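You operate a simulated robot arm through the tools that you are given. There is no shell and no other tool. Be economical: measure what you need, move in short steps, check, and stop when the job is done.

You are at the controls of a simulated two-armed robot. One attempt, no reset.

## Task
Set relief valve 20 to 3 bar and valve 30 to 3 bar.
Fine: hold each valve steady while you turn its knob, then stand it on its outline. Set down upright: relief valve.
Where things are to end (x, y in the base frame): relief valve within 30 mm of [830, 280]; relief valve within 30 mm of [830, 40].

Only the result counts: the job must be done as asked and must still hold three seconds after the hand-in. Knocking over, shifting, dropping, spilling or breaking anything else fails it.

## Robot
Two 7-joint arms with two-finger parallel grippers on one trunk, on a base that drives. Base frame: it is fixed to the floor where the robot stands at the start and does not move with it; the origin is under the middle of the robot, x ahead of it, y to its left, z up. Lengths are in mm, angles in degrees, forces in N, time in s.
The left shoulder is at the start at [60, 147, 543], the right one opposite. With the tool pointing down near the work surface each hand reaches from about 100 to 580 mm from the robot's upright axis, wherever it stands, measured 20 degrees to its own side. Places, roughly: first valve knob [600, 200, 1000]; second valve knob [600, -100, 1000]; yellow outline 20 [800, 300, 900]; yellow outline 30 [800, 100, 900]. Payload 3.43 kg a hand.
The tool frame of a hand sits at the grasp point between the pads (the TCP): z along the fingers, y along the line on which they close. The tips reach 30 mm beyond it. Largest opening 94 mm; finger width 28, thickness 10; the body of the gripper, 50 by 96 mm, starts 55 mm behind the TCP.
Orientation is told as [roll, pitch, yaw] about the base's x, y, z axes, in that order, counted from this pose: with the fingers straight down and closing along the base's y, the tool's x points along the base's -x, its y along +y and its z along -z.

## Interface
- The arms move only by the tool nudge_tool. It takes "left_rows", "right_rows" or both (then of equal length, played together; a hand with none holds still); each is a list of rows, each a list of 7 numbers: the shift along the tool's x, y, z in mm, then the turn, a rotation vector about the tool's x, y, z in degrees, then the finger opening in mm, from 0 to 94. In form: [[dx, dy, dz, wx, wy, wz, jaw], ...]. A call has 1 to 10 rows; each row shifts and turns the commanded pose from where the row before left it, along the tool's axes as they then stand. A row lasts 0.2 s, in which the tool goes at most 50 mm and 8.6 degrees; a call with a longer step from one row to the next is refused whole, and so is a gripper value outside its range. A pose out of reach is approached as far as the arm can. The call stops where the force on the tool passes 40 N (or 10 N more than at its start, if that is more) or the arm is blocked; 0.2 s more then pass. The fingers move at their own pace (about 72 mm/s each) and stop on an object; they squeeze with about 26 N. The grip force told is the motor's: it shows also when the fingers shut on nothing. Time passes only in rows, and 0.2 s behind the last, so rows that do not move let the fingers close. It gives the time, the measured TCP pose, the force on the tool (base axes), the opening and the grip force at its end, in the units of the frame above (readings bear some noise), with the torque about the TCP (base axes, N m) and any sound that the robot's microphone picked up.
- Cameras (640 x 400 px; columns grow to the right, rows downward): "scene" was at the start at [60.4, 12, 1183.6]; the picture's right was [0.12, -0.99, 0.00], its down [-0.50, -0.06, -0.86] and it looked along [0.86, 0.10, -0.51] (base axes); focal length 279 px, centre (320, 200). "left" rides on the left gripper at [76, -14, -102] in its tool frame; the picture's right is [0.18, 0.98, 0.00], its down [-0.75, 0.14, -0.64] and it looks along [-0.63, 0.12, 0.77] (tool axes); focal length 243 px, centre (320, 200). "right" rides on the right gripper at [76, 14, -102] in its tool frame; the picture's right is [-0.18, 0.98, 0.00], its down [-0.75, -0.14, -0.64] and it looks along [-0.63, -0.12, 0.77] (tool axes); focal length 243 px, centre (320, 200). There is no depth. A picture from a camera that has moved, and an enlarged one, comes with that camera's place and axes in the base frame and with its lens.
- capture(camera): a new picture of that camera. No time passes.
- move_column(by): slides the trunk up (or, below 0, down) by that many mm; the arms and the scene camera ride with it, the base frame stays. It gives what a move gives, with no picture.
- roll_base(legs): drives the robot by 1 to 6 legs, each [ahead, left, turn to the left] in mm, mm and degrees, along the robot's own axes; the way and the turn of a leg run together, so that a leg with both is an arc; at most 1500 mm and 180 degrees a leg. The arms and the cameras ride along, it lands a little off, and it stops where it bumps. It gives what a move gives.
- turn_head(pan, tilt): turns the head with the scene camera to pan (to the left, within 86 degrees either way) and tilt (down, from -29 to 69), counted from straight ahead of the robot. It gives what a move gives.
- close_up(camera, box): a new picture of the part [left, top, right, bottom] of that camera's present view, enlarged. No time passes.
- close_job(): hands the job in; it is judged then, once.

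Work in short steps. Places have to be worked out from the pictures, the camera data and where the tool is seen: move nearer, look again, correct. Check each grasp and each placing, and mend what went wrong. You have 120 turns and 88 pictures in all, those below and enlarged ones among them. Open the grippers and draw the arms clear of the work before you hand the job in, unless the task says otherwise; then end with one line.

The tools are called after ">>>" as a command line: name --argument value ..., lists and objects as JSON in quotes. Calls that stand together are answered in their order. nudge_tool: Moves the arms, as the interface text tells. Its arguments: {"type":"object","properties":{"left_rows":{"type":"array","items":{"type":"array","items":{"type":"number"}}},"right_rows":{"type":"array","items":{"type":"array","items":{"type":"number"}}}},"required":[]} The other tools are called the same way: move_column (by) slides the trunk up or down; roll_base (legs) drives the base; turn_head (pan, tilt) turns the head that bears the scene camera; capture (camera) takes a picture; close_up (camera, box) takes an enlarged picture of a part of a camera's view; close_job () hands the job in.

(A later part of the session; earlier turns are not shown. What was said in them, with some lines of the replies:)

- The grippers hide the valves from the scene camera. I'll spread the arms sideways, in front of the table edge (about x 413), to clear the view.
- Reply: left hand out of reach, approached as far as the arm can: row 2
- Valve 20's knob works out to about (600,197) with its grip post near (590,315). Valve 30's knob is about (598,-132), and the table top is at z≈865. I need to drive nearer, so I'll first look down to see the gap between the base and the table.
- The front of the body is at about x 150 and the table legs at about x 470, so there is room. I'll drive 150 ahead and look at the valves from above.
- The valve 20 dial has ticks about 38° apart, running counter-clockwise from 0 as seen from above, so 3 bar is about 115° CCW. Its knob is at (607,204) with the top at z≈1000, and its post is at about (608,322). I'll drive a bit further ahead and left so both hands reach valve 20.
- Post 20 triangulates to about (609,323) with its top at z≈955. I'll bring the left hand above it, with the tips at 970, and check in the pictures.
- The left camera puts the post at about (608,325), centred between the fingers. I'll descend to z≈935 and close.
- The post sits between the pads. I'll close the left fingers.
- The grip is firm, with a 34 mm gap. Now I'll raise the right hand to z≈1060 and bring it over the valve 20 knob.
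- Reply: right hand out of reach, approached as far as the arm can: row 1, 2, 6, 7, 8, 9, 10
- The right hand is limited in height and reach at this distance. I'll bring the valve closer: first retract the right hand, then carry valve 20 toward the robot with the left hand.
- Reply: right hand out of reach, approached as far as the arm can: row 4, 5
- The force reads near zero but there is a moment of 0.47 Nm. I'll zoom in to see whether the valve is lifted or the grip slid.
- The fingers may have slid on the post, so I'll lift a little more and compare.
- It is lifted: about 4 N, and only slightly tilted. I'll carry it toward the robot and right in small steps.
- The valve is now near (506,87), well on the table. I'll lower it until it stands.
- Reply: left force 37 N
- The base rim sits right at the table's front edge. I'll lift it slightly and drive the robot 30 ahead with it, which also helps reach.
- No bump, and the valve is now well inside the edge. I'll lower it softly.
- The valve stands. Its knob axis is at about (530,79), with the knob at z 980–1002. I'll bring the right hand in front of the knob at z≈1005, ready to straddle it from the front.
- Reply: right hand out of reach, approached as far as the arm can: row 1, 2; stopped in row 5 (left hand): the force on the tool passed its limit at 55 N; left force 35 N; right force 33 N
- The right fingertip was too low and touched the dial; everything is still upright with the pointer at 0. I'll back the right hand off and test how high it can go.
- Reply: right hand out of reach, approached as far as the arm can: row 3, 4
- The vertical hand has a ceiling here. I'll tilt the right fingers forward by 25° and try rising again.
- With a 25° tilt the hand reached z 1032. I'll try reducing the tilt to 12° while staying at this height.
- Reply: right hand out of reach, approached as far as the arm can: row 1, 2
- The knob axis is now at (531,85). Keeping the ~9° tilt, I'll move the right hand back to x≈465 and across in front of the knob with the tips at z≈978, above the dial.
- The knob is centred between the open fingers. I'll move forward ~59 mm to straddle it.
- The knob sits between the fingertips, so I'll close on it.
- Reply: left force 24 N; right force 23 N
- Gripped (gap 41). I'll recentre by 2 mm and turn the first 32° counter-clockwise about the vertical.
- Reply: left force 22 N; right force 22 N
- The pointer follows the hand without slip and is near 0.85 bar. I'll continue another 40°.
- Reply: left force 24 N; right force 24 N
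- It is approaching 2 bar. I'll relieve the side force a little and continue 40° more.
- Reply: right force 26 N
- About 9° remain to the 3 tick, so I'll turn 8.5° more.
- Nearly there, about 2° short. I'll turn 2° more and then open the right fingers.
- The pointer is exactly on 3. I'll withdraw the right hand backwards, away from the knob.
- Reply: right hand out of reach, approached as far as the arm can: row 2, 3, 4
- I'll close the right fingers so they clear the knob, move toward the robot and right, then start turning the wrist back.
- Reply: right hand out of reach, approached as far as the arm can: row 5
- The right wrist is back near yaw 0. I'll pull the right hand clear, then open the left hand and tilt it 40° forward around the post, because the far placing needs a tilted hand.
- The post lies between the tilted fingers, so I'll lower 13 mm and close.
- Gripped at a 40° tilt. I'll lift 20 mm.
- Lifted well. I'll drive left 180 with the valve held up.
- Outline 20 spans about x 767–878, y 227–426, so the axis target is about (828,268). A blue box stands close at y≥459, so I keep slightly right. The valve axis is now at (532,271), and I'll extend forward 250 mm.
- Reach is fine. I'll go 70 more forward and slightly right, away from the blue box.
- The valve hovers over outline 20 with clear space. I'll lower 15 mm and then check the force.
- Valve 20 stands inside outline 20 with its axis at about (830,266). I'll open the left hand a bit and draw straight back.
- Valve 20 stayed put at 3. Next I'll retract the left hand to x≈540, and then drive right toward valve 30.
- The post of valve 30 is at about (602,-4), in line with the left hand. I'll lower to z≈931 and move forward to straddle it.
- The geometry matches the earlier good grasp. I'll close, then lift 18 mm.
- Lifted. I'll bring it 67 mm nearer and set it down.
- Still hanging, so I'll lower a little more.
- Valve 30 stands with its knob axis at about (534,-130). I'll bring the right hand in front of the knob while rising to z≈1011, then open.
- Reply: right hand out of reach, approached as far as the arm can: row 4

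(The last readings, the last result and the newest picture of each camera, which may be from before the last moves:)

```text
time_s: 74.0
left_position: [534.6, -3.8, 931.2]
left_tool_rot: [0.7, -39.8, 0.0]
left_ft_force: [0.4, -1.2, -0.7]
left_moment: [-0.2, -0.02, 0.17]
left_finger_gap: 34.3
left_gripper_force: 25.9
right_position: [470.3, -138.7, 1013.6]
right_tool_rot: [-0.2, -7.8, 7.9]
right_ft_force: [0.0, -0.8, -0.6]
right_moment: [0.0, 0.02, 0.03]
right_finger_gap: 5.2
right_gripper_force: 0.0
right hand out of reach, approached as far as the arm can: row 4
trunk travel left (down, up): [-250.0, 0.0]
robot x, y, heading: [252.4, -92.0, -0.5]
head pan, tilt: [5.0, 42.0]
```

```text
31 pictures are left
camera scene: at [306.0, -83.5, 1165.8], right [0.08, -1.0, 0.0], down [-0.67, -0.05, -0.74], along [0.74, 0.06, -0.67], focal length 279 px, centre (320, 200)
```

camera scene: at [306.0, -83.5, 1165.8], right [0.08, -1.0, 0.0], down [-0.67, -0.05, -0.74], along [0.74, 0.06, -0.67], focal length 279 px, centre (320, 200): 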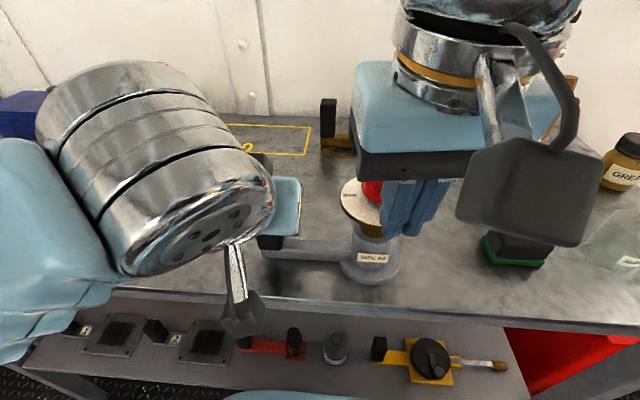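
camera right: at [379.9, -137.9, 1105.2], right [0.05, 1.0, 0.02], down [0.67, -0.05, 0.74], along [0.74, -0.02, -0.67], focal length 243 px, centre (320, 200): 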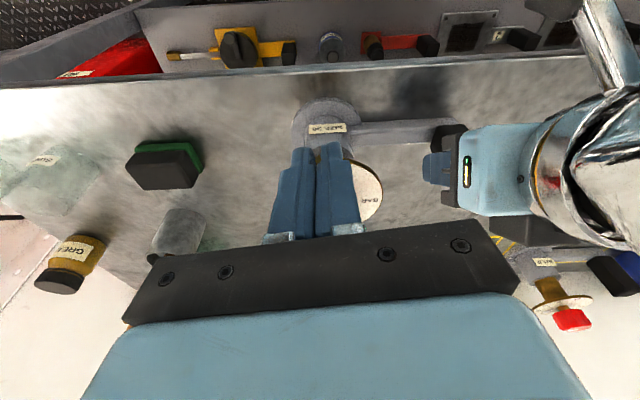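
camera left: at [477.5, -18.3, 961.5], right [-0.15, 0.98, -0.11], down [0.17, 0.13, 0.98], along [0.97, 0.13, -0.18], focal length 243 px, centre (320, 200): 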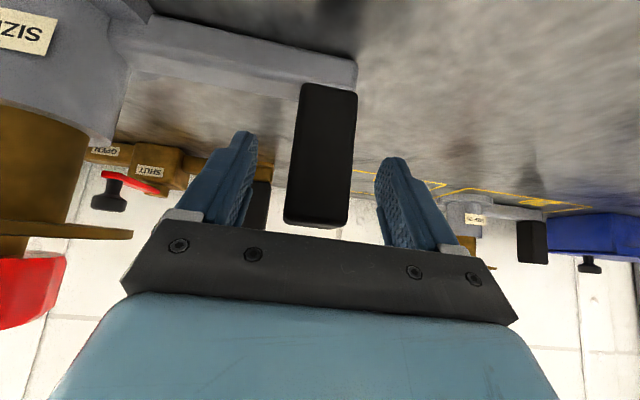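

Aligned. I'll open the right fingers, then move forward 61 mm to straddle the knob.

>>> nudge_tool --right_rows '[[0, 0, 0, 0, 0, 0, 60], [0, 0, 0, 0, 0, 0, 90], [0, 0, 0, 0, 0, 0, 90], [-15.1, 0.1, 3.1, 0, 0, 0, 90], [-15.1, 0.1, 3.1, 0, 0, 0, 90], [-15.1, 0.1, 3.1, 0, 0, 0, 90], [-15.1, 0.1, 3.1, 0, 0, 0, 90], [0, 0, 0, 0, 0, 0, 90]]'

>>> capture --camera "right"

```text
time_s: 75.8
left_position: [534.6, -2.1, 932.3]
left_tool_rot: [0.5, -39.9, 0.1]
left_ft_force: [0.8, 0.3, -0.5]
left_moment: [-0.15, -0.03, 0.03]
left_finger_gap: 34.3
left_gripper_force: 25.8
right_position: [529.5, -127.6, 1009.9]
right_tool_rot: [-0.3, -8.0, 8.1]
right_ft_force: [0.7, -0.4, 0.8]
right_moment: [-0.01, 0.01, 0.02]
right_finger_gap: 89.7
right_gripper_force: 0.0
trunk travel left (down, up): [-250.0, 0.0]
robot x, y, heading: [252.6, -91.1, -0.5]
head pan, tilt: [5.0, 42.0]
```

```text
30 pictures are left
camera right: at [438.4, -127.1, 1100.8], right [0.04, 1.0, 0.02], down [0.67, -0.05, 0.74], along [0.74, -0.02, -0.67], focal length 243 px, centre (320, 200)
```

right: 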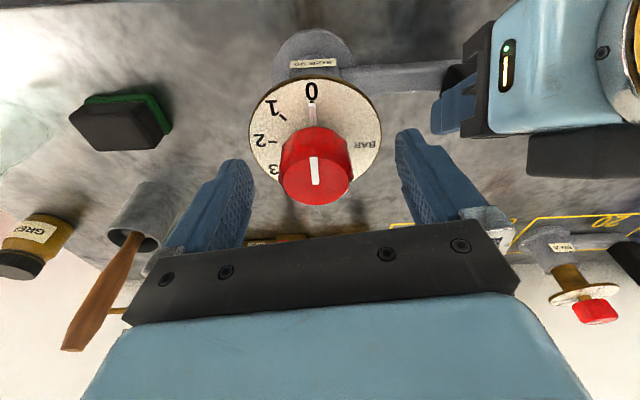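

The knob is about 3 mm left of centre in the view. I'll shift −2.5 along tool y, close, and turn 32°.

>>> nudge_tool --right_rows '[[0, -2.5, 0, 0, 0, 0, 90], [0, 0, 0, 0, 0, 0, 60], [0, 0, 0, 0, 0, 0, 40], [0, 0, 0, 0, 0, 0, 20], [0, 0, 0, 0, 0, 0, 20]]'

>>> nudge_tool --right_rows '[[0, 0, 0, -1.2, 0, -7.9, 20], [0, 0, 0, -1.2, 0, -7.9, 20], [0, 0, 0, -1.2, 0, -7.9, 20], [0, 0, 0, -1.2, 0, -7.9, 20], [0, 0, 0, 0, 0, 0, 20]]'

>>> capture --camera "right"

```text
time_s: 77.0
left_position: [534.3, -1.8, 931.7]
left_tool_rot: [0.7, -39.8, 0.0]
left_ft_force: [-0.7, 1.6, -0.6]
left_moment: [-0.43, -0.09, -0.12]
left_finger_gap: 34.2
left_gripper_force: 26.2
right_position: [530.1, -129.3, 1009.3]
right_tool_rot: [-0.2, -8.0, 7.9]
right_ft_force: [0.9, -0.3, -0.9]
right_moment: [0.18, 0.07, 0.0]
right_finger_gap: 41.0
right_gripper_force: 25.5
trunk travel left (down, up): [-250.0, 0.0]
robot x, y, heading: [251.7, -91.4, -0.4]
head pan, tilt: [5.0, 42.0]
```

```text
time_s: 78.2
left_position: [534.1, -2.3, 930.9]
left_tool_rot: [0.9, -39.8, 0.0]
left_ft_force: [-5.9, 17.5, -9.7]
left_moment: [-0.54, -0.21, -0.7]
left_finger_gap: 34.7
left_gripper_force: 25.8
right_position: [529.2, -131.7, 1010.5]
right_tool_rot: [0.0, -8.0, 39.8]
right_ft_force: [12.1, -21.4, 22.6]
right_moment: [-0.36, -0.58, -0.13]
right_finger_gap: 40.8
right_gripper_force: 25.9
trunk travel left (down, up): [-250.0, 0.0]
robot x, y, heading: [250.1, -91.0, -0.3]
head pan, tilt: [5.0, 42.0]
```

```text
29 pictures are left
camera right: at [451.6, -179.0, 1100.5], right [-0.49, 0.87, 0.03], down [0.59, 0.31, 0.74], along [0.64, 0.38, -0.67], focal length 243 px, centre (320, 200)
```

right: 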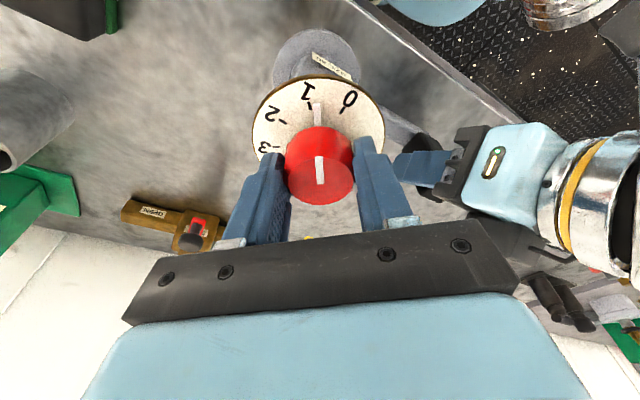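

Turning cleanly. I'll relieve 1.5 mm sideways and continue 40°.

>>> nudge_tool --right_rows '[[0.9, -1.1, -0.5, 0, 0, 0, 20], [0, 0, 0, -1.2, 0, -7.9, 20], [0, 0, 0, -1.2, 0, -7.9, 20], [0, 0, 0, -1.2, 0, -7.9, 20], [0, 0, 0, -1.2, 0, -7.9, 20], [0, 0, 0, -1.2, 0, -7.9, 20], [0, 0, 0, 0, 0, 0, 20]]'

>>> capture --camera "right"

```text
time_s: 79.8
left_position: [534.9, -3.3, 930.7]
left_tool_rot: [0.7, -39.8, 0.0]
left_ft_force: [-4.0, 24.5, -7.5]
left_moment: [-0.42, 0.05, -0.76]
left_finger_gap: 34.4
left_gripper_force: 26.2
right_position: [529.3, -131.6, 1009.0]
right_tool_rot: [0.5, -8.0, 79.8]
right_ft_force: [7.5, -23.0, 10.7]
right_moment: [-0.49, -0.63, -0.04]
right_finger_gap: 41.1
right_gripper_force: 25.8
trunk travel left (down, up): [-250.0, 0.0]
robot x, y, heading: [250.8, -88.2, -0.5]
head pan, tilt: [5.0, 42.0]
```

```text
28 pictures are left
camera right: at [500.3, -219.0, 1099.8], right [-0.94, 0.35, 0.03], down [0.26, 0.62, 0.74], along [0.24, 0.7, -0.67], focal length 243 px, centre (320, 200)
```

right: 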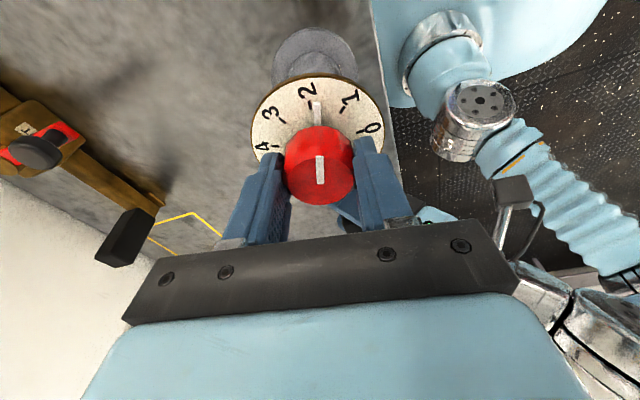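

At about 1.8 bar now. Another 40°.

>>> nudge_tool --right_rows '[[1.5, -0.3, 0, 0, 0, 0, 20], [0, 0, 0, -1.2, 0, -7.9, 20], [0, 0, 0, -1.2, 0, -7.9, 20], [0, 0, 0, -1.2, 0, -7.9, 20], [0, 0, 0, -1.2, 0, -7.9, 20], [0, 0, 0, -1.2, 0, -7.9, 20], [0, 0, 0, 0, 0, 0, 20]]'

>>> close_up --camera "right" --box '[220, 60, 420, 220]'

```text
time_s: 81.4
left_position: [534.4, -3.2, 931.9]
left_tool_rot: [0.7, -39.8, 0.1]
left_ft_force: [-5.5, -4.2, -7.9]
left_moment: [-0.05, 0.0, -0.71]
left_finger_gap: 34.8
left_gripper_force: 25.8
right_position: [529.6, -132.1, 1005.8]
right_tool_rot: [1.1, -8.5, 117.0]
right_ft_force: [4.3, 1.5, 19.5]
right_moment: [0.36, -0.61, 0.07]
right_finger_gap: 41.5
right_gripper_force: 26.5
right hand out of reach, approached as far as the arm can: row 6
trunk travel left (down, up): [-250.0, 0.0]
robot x, y, heading: [251.0, -92.8, -0.4]
head pan, tilt: [5.0, 42.0]
```

```text
2.50 times, centred on (320, 140) of right
camera zoom: at [560.2, -219.3, 1096.2], right [-0.96, -0.29, 0.05], down [-0.16, 0.65, 0.74], along [-0.24, 0.7, -0.67], focal length 606 px, centre (320, 350)
```

zoom: 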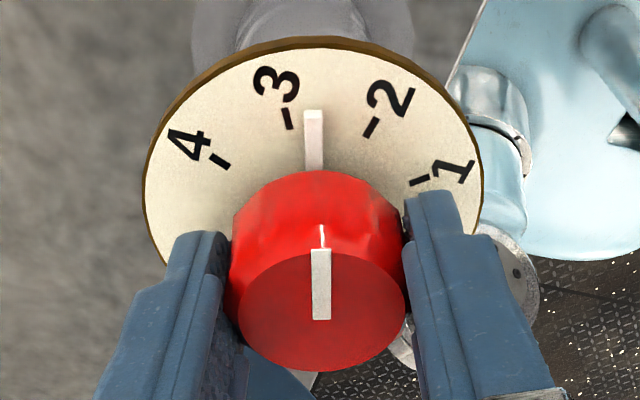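

The arm is at its limit with about 11.5° left. I'll open, turn the hand back 40°, and regrip.

>>> nudge_tool --right_rows '[[0, 0, 0, 0, 0, 0, 60], [0, 0, 0, 0, 0, 0, 85], [0, 0, -1, 0, 0, 0, 85], [0, 0, -1, 1.2, 0, 7.9, 85], [0, 0, -1, 1.2, 0, 7.9, 85], [0, 0, 0, 1.2, 0, 7.9, 85], [0, 0, 0, 1.2, 0, 7.9, 85], [0, 0, 0, 1.2, 0, 7.9, 85], [0, 0, 0, 0, 0, 0, 85]]'

>>> capture --camera "right"

```text
time_s: 83.4
left_position: [533.7, -3.3, 932.5]
left_tool_rot: [0.8, -39.9, 0.0]
left_ft_force: [-1.3, 0.9, -0.2]
left_moment: [-0.21, 0.08, -0.26]
left_finger_gap: 34.8
left_gripper_force: 25.9
right_position: [532.4, -131.5, 1008.3]
right_tool_rot: [0.5, -8.2, 79.6]
right_ft_force: [0.6, -0.6, 0.4]
right_moment: [0.0, 0.02, 0.02]
right_finger_gap: 85.0
right_gripper_force: 0.0
trunk travel left (down, up): [-250.0, 0.0]
robot x, y, heading: [252.0, -90.9, -0.3]
head pan, tilt: [5.0, 42.0]
```

```text
26 pictures are left
camera right: at [502.1, -219.1, 1098.7], right [-0.93, 0.35, 0.03], down [0.26, 0.62, 0.74], along [0.24, 0.7, -0.67], focal length 243 px, centre (320, 200)
```

right: 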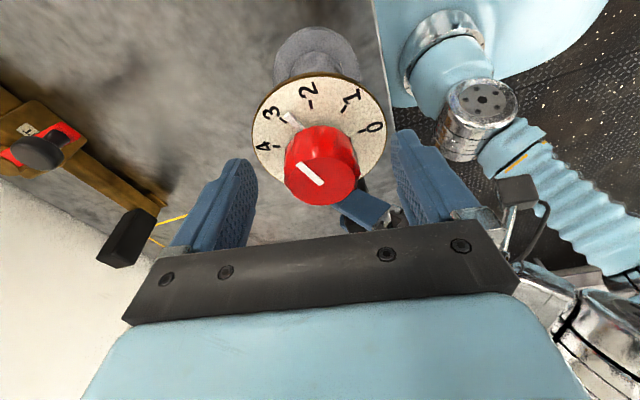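

The pointer kept its place. I'll regrip and turn 11°.

>>> nudge_tool --right_rows '[[0, 0, 0, 0, 0, 0, 60], [0, 0, 0, 0, 0, 0, 40], [0, 0, 0, 0, 0, 0, 20], [0, 0, 0, 0, 0, 0, 20], [0, 0, 0, -0.8, 0, -5.5, 20], [0, 0, 0, -0.8, 0, -5.5, 20], [0, 0, 0, 0, 0, 0, 20]]'

>>> close_up --camera "right" --box '[220, 60, 420, 220]'

```text
time_s: 85.0
left_position: [534.4, -3.6, 930.8]
left_tool_rot: [0.6, -40.0, 0.1]
left_ft_force: [-2.2, -5.2, 8.4]
left_moment: [-0.48, 0.23, -0.32]
left_finger_gap: 34.4
left_gripper_force: 26.0
right_position: [531.4, -131.8, 1008.1]
right_tool_rot: [0.5, -8.2, 90.9]
right_ft_force: [1.9, 4.4, -8.4]
right_moment: [-0.4, -0.39, 0.01]
right_finger_gap: 41.6
right_gripper_force: 26.5
trunk travel left (down, up): [-250.0, 0.0]
robot x, y, heading: [253.4, -92.6, -0.4]
head pan, tilt: [5.0, 42.0]
```

```text
2.50 times, centred on (320, 140) of right
camera zoom: at [520.2, -223.4, 1099.3], right [-0.99, 0.17, 0.04], down [0.14, 0.66, 0.74], along [0.1, 0.74, -0.67], focal length 606 px, centre (320, 350)
```

zoom: 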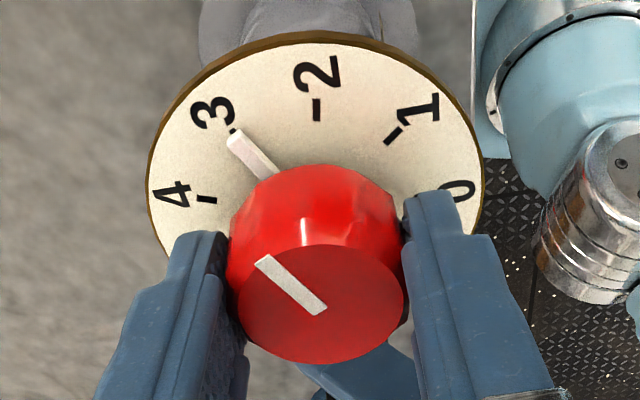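

The pointer looks on 3. I'll open and check enlarged.

>>> nudge_tool --right_rows '[[0, 0, 0, 0, 0, 0, 60], [0, 0, 0, 0, 0, 0, 90], [0, 0, 0, 0, 0, 0, 90]]'

>>> close_up --camera "right" --box '[250, 70, 390, 180]'

```text
time_s: 85.8
left_position: [534.9, -2.8, 932.4]
left_tool_rot: [0.6, -40.0, 0.0]
left_ft_force: [-0.8, -0.6, -0.2]
left_moment: [-0.28, -0.16, -0.11]
left_finger_gap: 34.4
left_gripper_force: 25.8
right_position: [531.0, -132.1, 1010.2]
right_tool_rot: [0.5, -8.3, 91.0]
right_ft_force: [0.0, 0.8, 0.3]
right_moment: [0.02, 0.0, -0.02]
right_finger_gap: 90.2
right_gripper_force: 0.0
trunk travel left (down, up): [-250.0, 0.0]
robot x, y, heading: [248.6, -85.4, -0.4]
head pan, tilt: [5.0, 42.0]
```

```text
3.64 times, centred on (320, 125) of right
camera zoom: at [519.5, -223.6, 1099.8], right [-0.99, 0.17, 0.03], down [0.14, 0.66, 0.74], along [0.1, 0.74, -0.67], focal length 882 px, centre (320, 473)
```

zoom: 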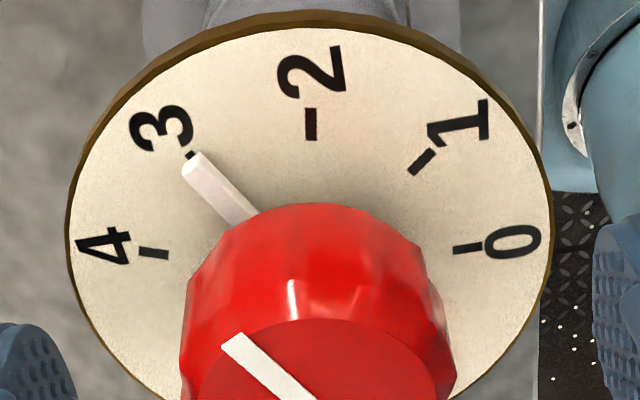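

It looks aligned. To be sure, I'll swing the open hand so the camera looks along the pointer.

>>> nudge_tool --right_rows '[[0, 0, 0, -1.2, 0, -8, 90], [0, 0, 0, -1.2, 0, -8, 90], [0, 0, 0, -1.2, 0, -8, 90], [0, 0, 0, 0, 0, 0, 90]]'

>>> close_up --camera "right" --box '[250, 70, 390, 180]'

```text
time_s: 86.8
left_position: [533.6, -2.0, 930.9]
left_tool_rot: [0.7, -40.0, 0.0]
left_ft_force: [-1.1, 1.0, -0.3]
left_moment: [-0.23, -0.09, -0.12]
left_finger_gap: 34.6
left_gripper_force: 25.8
right_position: [532.9, -131.5, 1008.4]
right_tool_rot: [0.5, -8.6, 115.2]
right_ft_force: [-0.4, -0.3, -0.6]
right_moment: [0.0, -0.01, -0.01]
right_finger_gap: 90.3
right_gripper_force: 0.1
trunk travel left (down, up): [-250.0, 0.0]
robot x, y, heading: [250.9, -91.3, -0.2]
head pan, tilt: [5.0, 42.0]
```

```text
3.64 times, centred on (320, 125) of right
camera zoom: at [558.1, -220.4, 1098.7], right [-0.97, -0.26, 0.04], down [-0.14, 0.65, 0.74], along [-0.21, 0.71, -0.67], focal length 882 px, centre (320, 473)
```

zoom: 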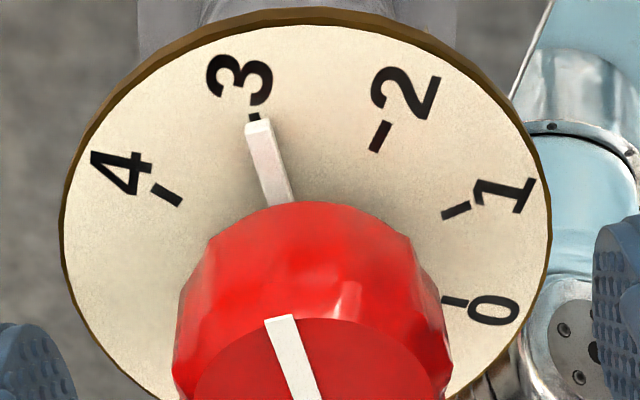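

Valve 30 is on 3. I'll withdraw the right hand 50 mm, close it, move it toward the robot and swing the wrist back.

>>> nudge_tool --right_rows '[[25, 0, -4, 0, 0, 0, 94], [25, 0, -4, 0, 0, 0, 94], [0, 0, 0, 0, 0, 0, 40], [0, 0, 0, 0, 0, 0, 5], [0, 0, 0, 0, 0, 0, 5]]'

>>> capture --camera "right"

```text
time_s: 88.0
left_position: [533.2, -3.3, 930.7]
left_tool_rot: [0.7, -40.0, 0.0]
left_ft_force: [-0.7, 1.6, -0.3]
left_moment: [-0.32, -0.11, -0.07]
left_finger_gap: 34.3
left_gripper_force: 25.4
right_position: [550.2, -167.5, 1003.6]
right_tool_rot: [1.1, -8.4, 115.2]
right_ft_force: [0.0, 0.1, -0.7]
right_moment: [0.01, 0.01, 0.01]
right_finger_gap: 5.0
right_gripper_force: 0.0
right hand out of reach, approached as far as the arm can: row 2
trunk travel left (down, up): [-250.0, 0.0]
robot x, y, heading: [251.5, -88.7, -0.5]
head pan, tilt: [5.0, 42.0]
```

```text
22 pictures are left
camera right: at [578.1, -255.8, 1093.6], right [-0.97, -0.26, 0.04], down [-0.14, 0.65, 0.74], along [-0.22, 0.71, -0.67], focal length 243 px, centre (320, 200)
```

right: 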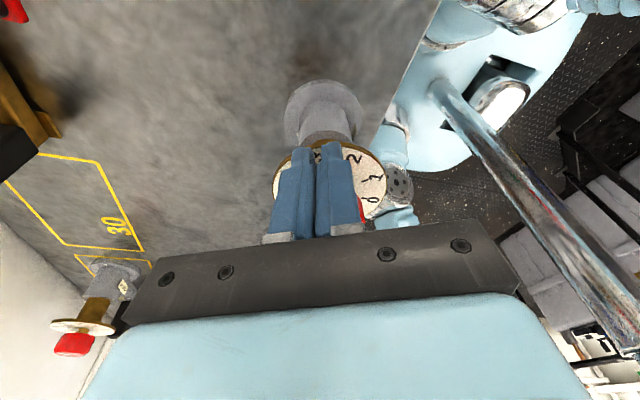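

>>> nudge_tool --right_rows '[[9.5, 21, 0, 0, 0, 0, 5], [9.5, 21, 0, 0, 0, 0, 5], [0, 0, 0, 1.2, 0, 8.4, 5], [0, 0, 0, 1.2, 0, 8.4, 5], [0, 0, 0, 1.2, 0, 8.4, 5], [0, 0, 0, 1.2, 0, 8.4, 5], [0, 0, 0, 1.2, 0, 8.4, 5], [0, 0, 0, 1.2, 0, 8.4, 5], [0, 0, 0, 0, 0, 0, 5]]'

>>> nudge_tool --right_rows '[[0, 0, 0, 1.2, 0, 8.4, 5], [0, 0, 0, 1.2, 0, 8.4, 5], [0, 0, 0, 1.2, 0, 8.4, 5], [0, 0, 0, 1.2, 0, 8.4, 5], [0, 0, 0, 1.2, 0, 8.4, 5], [0, 0, 0, 1.2, 0, 8.4, 5], [30, 0, -4, 0, 0, 0, 5], [30, -10, -4, 0, 0, 0, 5], [0, 0, 0, 0, 0, 0, 5]]'

>>> close_up --camera "scene" --box '[240, 110, 480, 290]'

```text
time_s: 90.0
left_position: [533.5, -3.7, 931.3]
left_tool_rot: [0.7, -39.8, 0.0]
left_ft_force: [-0.6, 0.7, -0.1]
left_moment: [-0.28, -0.06, -0.09]
left_finger_gap: 34.4
left_gripper_force: 25.6
right_position: [525.7, -194.5, 1002.7]
right_tool_rot: [0.6, -8.0, 64.1]
right_ft_force: [-0.6, -0.4, -0.2]
right_moment: [-0.01, 0.0, 0.05]
right_finger_gap: 5.0
right_gripper_force: 0.0
right hand out of reach, approached as far as the arm can: row 2
trunk travel left (down, up): [-250.0, 0.0]
robot x, y, heading: [252.9, -92.0, -0.7]
head pan, tilt: [5.0, 42.0]
```

```text
time_s: 92.0
left_position: [533.3, -3.4, 931.9]
left_tool_rot: [0.8, -39.9, 0.0]
left_ft_force: [-1.3, 1.0, -0.2]
left_moment: [-0.3, -0.02, -0.17]
left_finger_gap: 34.2
left_gripper_force: 26.2
right_position: [467.3, -217.5, 1000.8]
right_tool_rot: [0.2, -7.5, 13.3]
right_ft_force: [-0.1, 0.1, 0.4]
right_moment: [0.0, 0.02, -0.02]
right_finger_gap: 4.9
right_gripper_force: 0.1
trunk travel left (down, up): [-250.0, 0.0]
robot x, y, heading: [251.6, -92.2, -0.5]
head pan, tilt: [5.0, 42.0]
```

```text
2.22 times, centred on (360, 200) of scene
camera zoom: at [305.2, -83.3, 1165.9], right [0.08, -1.0, 0.0], down [-0.67, -0.05, -0.74], along [0.74, 0.06, -0.67], focal length 619 px, centre (231, 200)
```

zoom: 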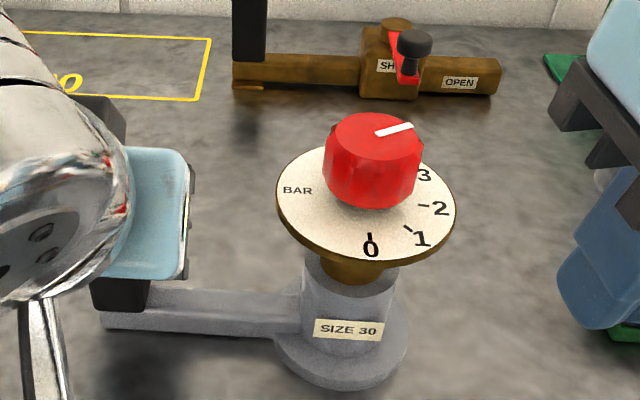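

Valve 30 reads 3. Now I'll lift it with the left hand, check, and drive left 162.

>>> nudge_tool --left_rows '[[-3.2, 0, -3.8, 0, 0, 0, 0], [-3.2, 0, -3.8, 0, 0, 0, 0], [-3.2, 0, -3.8, 0, 0, 0, 0], [-3.2, 0, -3.8, 0, 0, 0, 0], [0, 0, 0, 0, 0, 0, 0]]'

>>> roll_base --legs '[[0, 162, 0.4]]'

>>> turn_head --pan 0 --tilt 40

>>> capture --camera "scene"

```text
time_s: 93.2
left_position: [534.9, -3.6, 953.4]
left_tool_rot: [0.6, -39.8, 0.0]
left_ft_force: [-0.1, 0.9, -4.9]
left_moment: [0.47, -0.01, -0.03]
left_finger_gap: 34.4
left_gripper_force: 26.1
right_position: [468.0, -218.1, 1000.8]
right_tool_rot: [0.2, -7.6, 13.3]
right_ft_force: [0.0, -0.4, -1.2]
right_moment: [-0.01, 0.01, -0.03]
right_finger_gap: 5.2
right_gripper_force: 0.0
trunk travel left (down, up): [-250.0, 0.0]
robot x, y, heading: [248.5, -91.1, -0.4]
head pan, tilt: [5.0, 42.0]
```

```text
time_s: 94.6
left_position: [535.2, 161.0, 953.2]
left_tool_rot: [0.7, -39.8, 0.3]
left_ft_force: [0.4, 0.1, -5.0]
left_moment: [0.46, 0.0, -0.02]
left_finger_gap: 34.2
left_gripper_force: 25.6
right_position: [469.6, -53.2, 1000.7]
right_tool_rot: [0.3, -7.4, 13.6]
right_ft_force: [0.0, -0.6, -0.4]
right_moment: [0.0, 0.01, -0.02]
right_finger_gap: 4.9
right_gripper_force: 0.2
trunk travel left (down, up): [-250.0, 0.0]
robot x, y, heading: [247.4, 74.6, -0.2]
head pan, tilt: [5.0, 42.0]
```

```text
time_s: 95.3
left_position: [535.3, 161.1, 952.4]
left_tool_rot: [0.7, -39.7, 0.1]
left_ft_force: [-0.8, 0.0, -4.3]
left_moment: [0.45, -0.01, 0.0]
left_finger_gap: 34.5
left_gripper_force: 25.6
right_position: [468.1, -54.2, 1000.8]
right_tool_rot: [0.2, -7.6, 13.6]
right_ft_force: [-0.1, -0.4, -0.5]
right_moment: [0.03, 0.01, -0.04]
right_finger_gap: 5.2
right_gripper_force: 0.0
trunk travel left (down, up): [-250.0, 0.0]
robot x, y, heading: [252.7, 72.8, 0.1]
head pan, tilt: [0.0, 40.0]
```

```text
20 pictures are left
camera scene: at [307.8, 73.3, 1168.8], right [0.0, -1.0, 0.0], down [-0.64, 0.0, -0.77], along [0.77, 0.0, -0.64], focal length 279 px, centre (320, 200)
```

scene: 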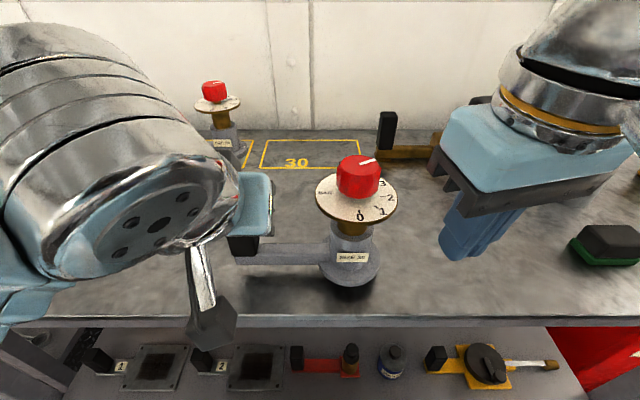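

The axis is at (532,34), and outline 30 is centred to suit an axis at about (825,40). I'll extend forward 225, keeping lateral position.

>>> nudge_tool --left_rows '[[-19.2, 0, 16.1, 0, 0, 0, 0], [-19.2, 0, 16.1, 0, 0, 0, 0], [-19.2, 0, 16.1, 0, 0, 0, 0], [-19.2, 0, 16.1, 0, 0, 0, 0], [-19.2, 0, 16.1, 0, 0, 0, 0], [-19.2, 0, 16.1, 0, 0, 0, 0], [-19.2, 0, 16.1, 0, 0, 0, 0], [-19.2, 0, 16.1, 0, 0, 0, 0], [-19.2, 0, 16.1, 0, 0, 0, 0], [0, 0, 0, 0, 0, 0, 0]]'

>>> capture --camera "scene"

>>> capture --camera "left"

```text
time_s: 97.5
left_position: [760.1, 164.5, 950.3]
left_tool_rot: [0.7, -39.8, 0.2]
left_ft_force: [-0.9, 0.0, -3.7]
left_moment: [0.46, -0.02, 0.0]
left_finger_gap: 34.5
left_gripper_force: 26.3
right_position: [469.8, -52.9, 1000.2]
right_tool_rot: [0.2, -7.5, 13.6]
right_ft_force: [0.0, 0.5, 0.2]
right_moment: [0.02, 0.05, -0.03]
right_finger_gap: 4.9
right_gripper_force: 0.1
trunk travel left (down, up): [-250.0, 0.0]
robot x, y, heading: [250.6, 68.8, -0.1]
head pan, tilt: [0.0, 40.0]
```

```text
19 pictures are left
camera scene: at [308.2, 73.3, 1168.8], right [0.0, -1.0, 0.0], down [-0.64, 0.0, -0.77], along [0.77, 0.0, -0.64], focal length 279 px, centre (320, 200)
```

scene: 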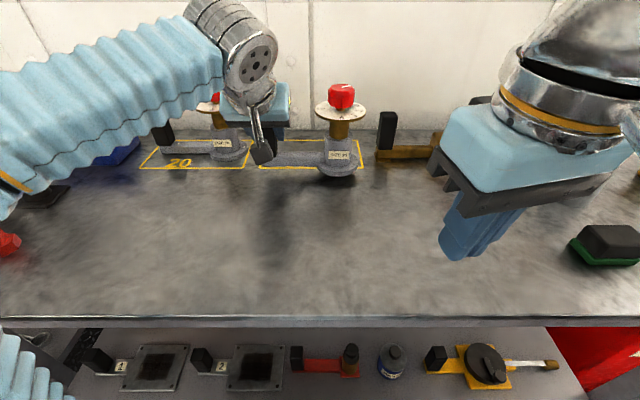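

```text
18 pictures are left
camera left: at [636.5, 149.2, 981.6], right [-0.15, 0.98, -0.11], down [0.17, 0.13, 0.98], along [0.97, 0.13, -0.18], focal length 243 px, centre (320, 200)
```

left: 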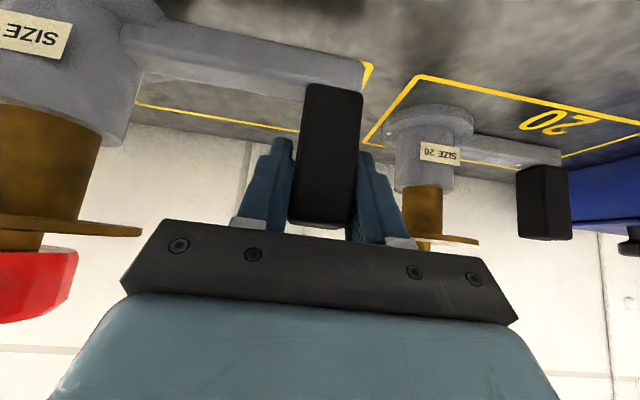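

It drifted 3 mm left, so I'll correct right while advancing the first 40 mm, then check clearance to valve 20.

>>> nudge_tool --left_rows '[[-3, -4, 2.5, 0, 0, 0, 0], [-13.8, -3, 11.6, 0, 0, 0, 0], [-13.8, 0, 11.6, 0, 0, 0, 0], [0, 0, 0, 0, 0, 0, 0]]'

>>> close_up --camera "scene" --box '[160, 40, 400, 190]'

>>> capture --camera "left"

```text
time_s: 98.5
left_position: [802.9, 157.7, 950.7]
left_tool_rot: [0.7, -39.8, 0.2]
left_ft_force: [-0.9, -0.6, -5.0]
left_moment: [0.46, -0.01, 0.02]
left_finger_gap: 34.4
left_gripper_force: 25.9
right_position: [469.4, -52.4, 1001.1]
right_tool_rot: [0.2, -7.4, 13.5]
right_ft_force: [-0.1, 0.6, 0.0]
right_moment: [0.0, -0.02, 0.02]
right_finger_gap: 5.1
right_gripper_force: 0.1
trunk travel left (down, up): [-250.0, 0.0]
robot x, y, heading: [249.6, 68.3, 0.1]
head pan, tilt: [0.0, 40.0]
```

```text
2.67 times, centred on (280, 115) of scene
camera zoom: at [308.2, 73.3, 1168.8], right [0.0, -1.0, 0.0], down [-0.64, 0.0, -0.77], along [0.77, 0.0, -0.64], focal length 743 px, centre (427, 427)
```

zoom: 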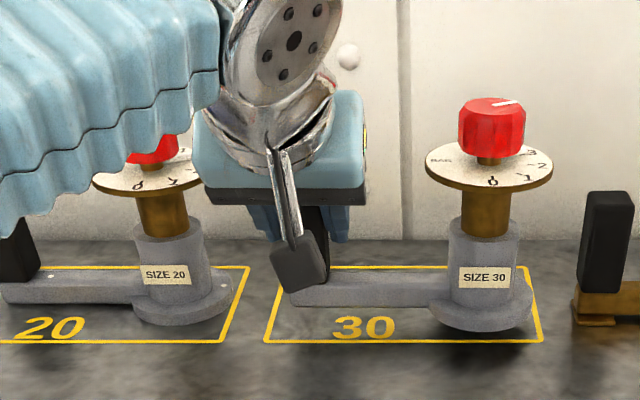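

```text
16 pictures are left
camera left: at [677.1, 141.4, 981.1], right [-0.15, 0.98, -0.11], down [0.17, 0.13, 0.98], along [0.97, 0.13, -0.18], focal length 243 px, centre (320, 200)
```

left: 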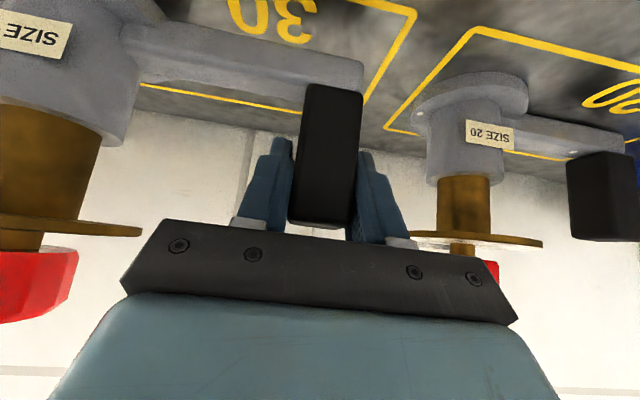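

There is clearance; the valve 30 axis is at about (801,31). I'll advance the last 27 mm.

>>> nudge_tool --left_rows '[[-7, 0.5, 5.8, 0, 0, 0, 0], [-7, 0.5, 5.8, 0, 0, 0, 0], [-7, 0.5, 5.8, 0, 0, 0, 0], [0, 0, 0, 0, 0, 0, 0]]'

>>> close_up --camera "scene" --box '[160, 40, 400, 190]'

```text
time_s: 99.5
left_position: [827.8, 157.3, 951.3]
left_tool_rot: [0.7, -39.8, 0.2]
left_ft_force: [-0.5, -0.7, -6.1]
left_moment: [0.45, -0.03, -0.02]
left_finger_gap: 34.2
left_gripper_force: 25.7
right_position: [468.7, -53.4, 1000.8]
right_tool_rot: [0.1, -7.4, 13.5]
right_ft_force: [0.5, -0.4, -0.1]
right_moment: [-0.05, 0.03, 0.02]
right_finger_gap: 5.0
right_gripper_force: 0.0
trunk travel left (down, up): [-250.0, 0.0]
robot x, y, heading: [250.8, 74.1, -0.0]
head pan, tilt: [0.0, 40.0]
```

```text
2.67 times, centred on (280, 115) of scene
camera zoom: at [308.1, 73.3, 1168.8], right [0.0, -1.0, 0.0], down [-0.64, 0.0, -0.77], along [0.77, 0.0, -0.64], focal length 743 px, centre (427, 427)
```

zoom: 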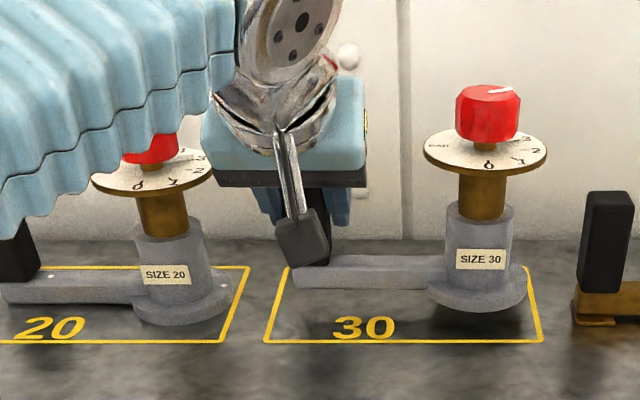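

Nothing touched. I'll lower 15 mm, then fine steps.

>>> nudge_tool --left_rows '[[2.6, 0, 3.1, 0, 0, 0, 0], [2.6, 0, 3.1, 0, 0, 0, 0], [2.6, 0, 3.1, 0, 0, 0, 0], [1.3, 0, 1.5, 0, 0, 0, 0], [0.6, 0, 0.8, 0, 0, 0, 0], [0, 0, 0, 0, 0, 0, 0]]'

>>> nudge_tool --left_rows '[[0.6, 0, 0.8, 0, 0, 0, 0], [0.6, 0, 0.8, 0, 0, 0, 0], [0, 0, 0, 0, 0, 0, 0]]'

```text
time_s: 100.9
left_position: [826.8, 159.4, 936.9]
left_tool_rot: [0.8, -39.7, 0.2]
left_ft_force: [0.7, 0.7, -4.5]
left_moment: [0.39, 0.0, -0.02]
left_finger_gap: 34.4
left_gripper_force: 26.0
right_position: [468.4, -53.5, 1001.3]
right_tool_rot: [0.2, -7.5, 13.6]
right_ft_force: [-0.2, -0.5, 0.3]
right_moment: [0.01, -0.01, 0.02]
right_finger_gap: 4.7
right_gripper_force: 0.0
trunk travel left (down, up): [-250.0, 0.0]
robot x, y, heading: [253.2, 75.6, 0.0]
head pan, tilt: [0.0, 40.0]
```

```text
time_s: 101.7
left_position: [826.5, 160.1, 935.9]
left_tool_rot: [0.7, -39.7, 0.2]
left_ft_force: [0.4, 0.5, -4.5]
left_moment: [0.44, -0.01, 0.01]
left_finger_gap: 34.4
left_gripper_force: 25.6
right_position: [468.6, -52.4, 1000.9]
right_tool_rot: [0.2, -7.5, 13.6]
right_ft_force: [-0.7, -0.8, -0.5]
right_moment: [-0.01, -0.02, -0.02]
right_finger_gap: 5.1
right_gripper_force: 0.0
trunk travel left (down, up): [-250.0, 0.0]
robot x, y, heading: [254.8, 71.5, -0.1]
head pan, tilt: [0.0, 40.0]
```

Still hanging, so I'll go down 3 mm more in 1 mm steps.

>>> nudge_tool --left_rows '[[0.6, 0, 0.8, 0, 0, 0, 0], [0.6, 0, 0.8, 0, 0, 0, 0], [0.6, 0, 0.8, 0, 0, 0, 0], [0, 0, 0, 0, 0, 0, 0]]'

>>> close_up --camera "scene" --box '[160, 40, 400, 190]'

```text
time_s: 102.7
left_position: [827.8, 161.4, 933.6]
left_tool_rot: [0.6, -39.9, 0.2]
left_ft_force: [-0.1, -1.9, 1.4]
left_moment: [-0.62, -0.08, 0.09]
left_finger_gap: 34.2
left_gripper_force: 25.4
right_position: [468.4, -53.0, 1001.7]
right_tool_rot: [0.1, -7.6, 13.6]
right_ft_force: [0.1, -0.5, -0.5]
right_moment: [0.01, -0.01, -0.04]
right_finger_gap: 5.0
right_gripper_force: 0.1
trunk travel left (down, up): [-250.0, 0.0]
robot x, y, heading: [251.1, 72.5, 0.1]
head pan, tilt: [0.0, 40.0]
```

```text
2.67 times, centred on (280, 115) of scene
camera zoom: at [307.7, 73.2, 1168.8], right [0.0, -1.0, 0.0], down [-0.64, 0.0, -0.77], along [0.77, 0.0, -0.64], focal length 743 px, centre (427, 427)
```

zoom: 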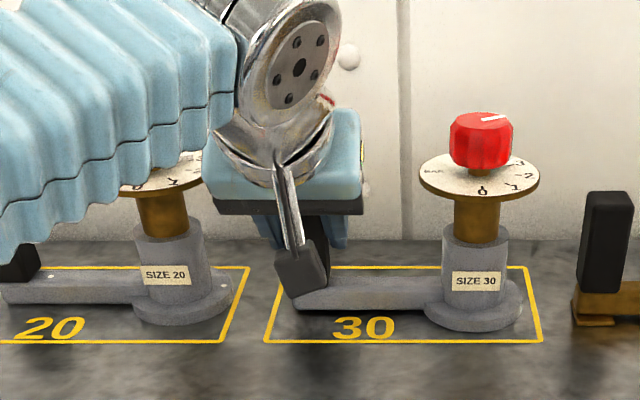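

Standing inside outline 30. I'll open and draw the left hand straight back.

>>> nudge_tool --left_rows '[[0, 0, 0, 0, 0, 0, 52], [0, 0, 0, 0, 0, 0, 52], [0, 0, 0, 0, 0, 0, 52], [7.7, 0, -6.4, 0, 0, 0, 52], [15.4, 0, -12.8, 0, 0, 0, 52], [23, 0, -19.2, 0, 0, 0, 52], [23, 0, -19.2, 0, 0, 0, 52], [23, 0, -19.2, 0, 0, 0, 52], [23, 0, -19.2, 0, 0, 0, 52], [0, 0, 0, 0, 0, 0, 52]]'

>>> nudge_tool --left_rows '[[23, 0, -19.2, 0, 0, 0, 52], [23, 0, -19.2, 0, 0, 0, 52], [23, 0, -19.2, 0, 0, 0, 52], [23, 0, -19.2, 0, 0, 0, 52], [-10, 0, -12, 0, 0, 0, 80], [0, 0, 0, 0, 0, 0, 80]]'

>>> capture --camera "scene"

>>> close_up --camera "scene" --box '[160, 40, 400, 190]'

```text
time_s: 104.9
left_position: [678.5, 157.0, 931.2]
left_tool_rot: [0.7, -39.9, 0.2]
left_ft_force: [0.5, -0.1, -0.7]
left_moment: [0.02, 0.0, 0.02]
left_finger_gap: 52.1
left_gripper_force: 0.0
right_position: [468.5, -52.4, 1000.4]
right_tool_rot: [0.2, -7.5, 13.6]
right_ft_force: [-0.6, 0.5, 0.5]
right_moment: [0.0, -0.01, 0.0]
right_finger_gap: 4.9
right_gripper_force: 0.1
trunk travel left (down, up): [-250.0, 0.0]
robot x, y, heading: [251.3, 74.7, -0.0]
head pan, tilt: [0.0, 40.0]
```

```text
time_s: 106.3
left_position: [556.8, 157.6, 945.8]
left_tool_rot: [0.7, -39.8, 0.1]
left_ft_force: [0.3, -1.0, -0.7]
left_moment: [0.03, 0.0, -0.02]
left_finger_gap: 79.7
left_gripper_force: 0.0
right_position: [469.3, -52.1, 1000.5]
right_tool_rot: [0.2, -7.5, 13.6]
right_ft_force: [-0.3, -0.2, -0.3]
right_moment: [-0.03, 0.0, 0.02]
right_finger_gap: 5.0
right_gripper_force: 0.1
trunk travel left (down, up): [-250.0, 0.0]
robot x, y, heading: [251.2, 72.1, 0.1]
head pan, tilt: [0.0, 40.0]
```

```text
13 pictures are left
camera scene: at [307.7, 73.3, 1168.8], right [0.0, -1.0, 0.0], down [-0.64, 0.0, -0.77], along [0.77, 0.0, -0.64], focal length 279 px, centre (320, 200)
```

scene: 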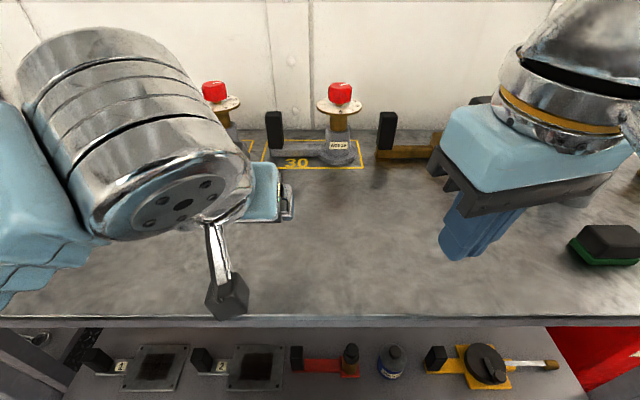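

```text
2.67 times, centred on (280, 115) of scene
camera zoom: at [307.7, 73.3, 1168.8], right [0.0, -1.0, 0.0], down [-0.64, 0.0, -0.77], along [0.77, 0.0, -0.64], focal length 743 px, centre (427, 427)
```

zoom: 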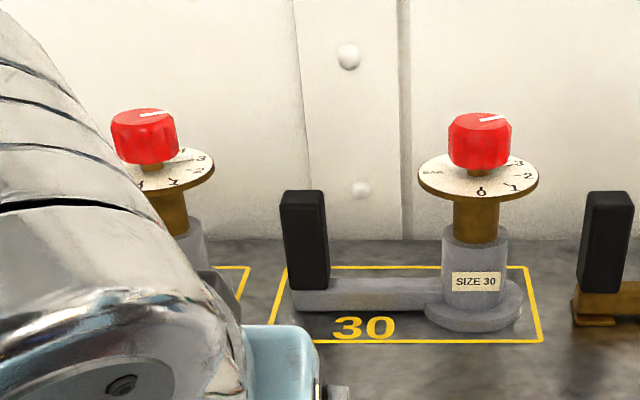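

Valve 30 stands at about (826,37). I'll drive back 200 to draw both arms clear and inspect both valves.

>>> roll_base --legs '[[-200, 0, 0]]'

>>> turn_head --pan 10 --tilt 32

>>> capture --camera "scene"

```text
time_s: 107.9
left_position: [359.8, 160.1, 947.3]
left_tool_rot: [0.8, -39.8, 0.4]
left_ft_force: [-0.3, 0.3, -0.5]
left_moment: [0.02, 0.01, 0.01]
left_finger_gap: 80.1
left_gripper_force: 0.0
right_position: [271.6, -54.3, 1000.8]
right_tool_rot: [0.2, -7.5, 13.7]
right_ft_force: [-0.7, 0.8, 0.6]
right_moment: [-0.01, 0.0, 0.0]
right_finger_gap: 5.0
right_gripper_force: 0.0
trunk travel left (down, up): [-250.0, 0.0]
robot x, y, heading: [60.0, 73.0, 0.1]
head pan, tilt: [0.0, 40.0]
```

```text
time_s: 108.6
left_position: [359.7, 159.1, 947.8]
left_tool_rot: [0.7, -39.8, 0.5]
left_ft_force: [0.1, 0.2, 0.4]
left_moment: [-0.02, 0.0, 0.03]
left_finger_gap: 80.2
left_gripper_force: 0.1
right_position: [272.4, -51.5, 999.4]
right_tool_rot: [0.1, -7.6, 13.7]
right_ft_force: [0.9, -0.4, 0.6]
right_moment: [-0.02, 0.01, 0.0]
right_finger_gap: 4.9
right_gripper_force: 0.1
trunk travel left (down, up): [-250.0, 0.0]
robot x, y, heading: [58.2, 75.2, -0.3]
head pan, tilt: [10.0, 32.0]
```

```text
11 pictures are left
camera scene: at [113.8, 89.2, 1181.0], right [0.17, -0.98, 0.0], down [-0.52, -0.09, -0.85], along [0.83, 0.15, -0.53], focal length 279 px, centre (320, 200)
```

scene: 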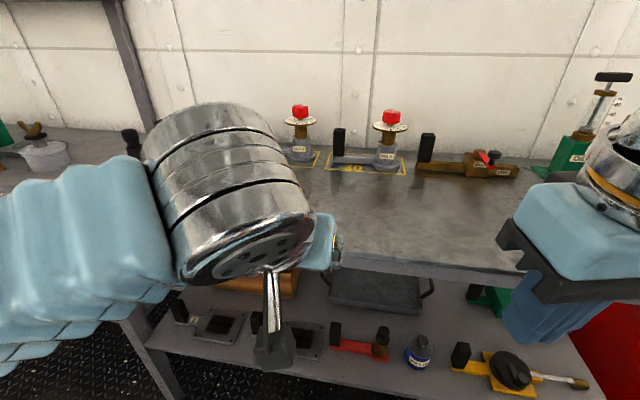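

I'll open the right gripper and move the left hand aside, in front of the table, to see valve 20.

>>> nudge_tool --left_rows '[[15, 40, -12, 0, 0, 0, 80], [10, 40, -8, 0, 0, 0, 80], [0, 40, 0, 0, 0, 0, 80], [0, 30, 0, 0, 0, 0, 80], [0, 0, 0, 0, 0, 0, 80]]' --right_rows '[[0, 0, 0, 0, 0, 0, 30], [0, 0, 0, 0, 0, 0, 60], [0, 0, 0, 0, 0, 0, 80], [0, 0, 0, 0, 0, 0, 80], [0, 0, 0, 0, 0, 0, 80]]'

>>> close_up --camera "scene" --box '[220, 90, 440, 190]'

```text
time_s: 109.8
left_position: [323.8, 309.5, 949.2]
left_tool_rot: [0.7, -39.9, 0.3]
left_ft_force: [-0.8, -0.1, -0.6]
left_moment: [-0.01, 0.0, 0.0]
left_finger_gap: 80.3
left_gripper_force: 0.0
right_position: [272.4, -51.8, 1000.3]
right_tool_rot: [0.3, -7.5, 13.7]
right_ft_force: [0.1, -0.3, -0.5]
right_moment: [0.02, 0.0, 0.01]
right_finger_gap: 79.9
right_gripper_force: 0.0
trunk travel left (down, up): [-250.0, 0.0]
robot x, y, heading: [56.4, 72.0, 0.0]
head pan, tilt: [10.0, 32.0]
```

```text
2.91 times, centred on (330, 140) of scene
camera zoom: at [113.8, 89.3, 1181.0], right [0.17, -0.98, 0.0], down [-0.52, -0.09, -0.85], along [0.84, 0.15, -0.53], focal length 811 px, centre (291, 374)
```

zoom: 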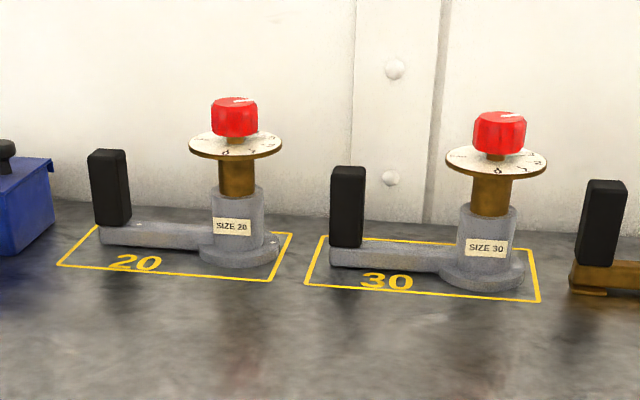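

Both valves stand upright in their outlines, at about (830,267) and (830,35), with both knobs at 3. The hands are open and clear, so I'm handing in.

>>> close_job

```text
The job is handed in.
```

The job is handed in: relief valves 20 and 30 are both set to 3 bar and stand upright in their outlines, at about (830, 267) and (830, 35), with both grippers open and clear.
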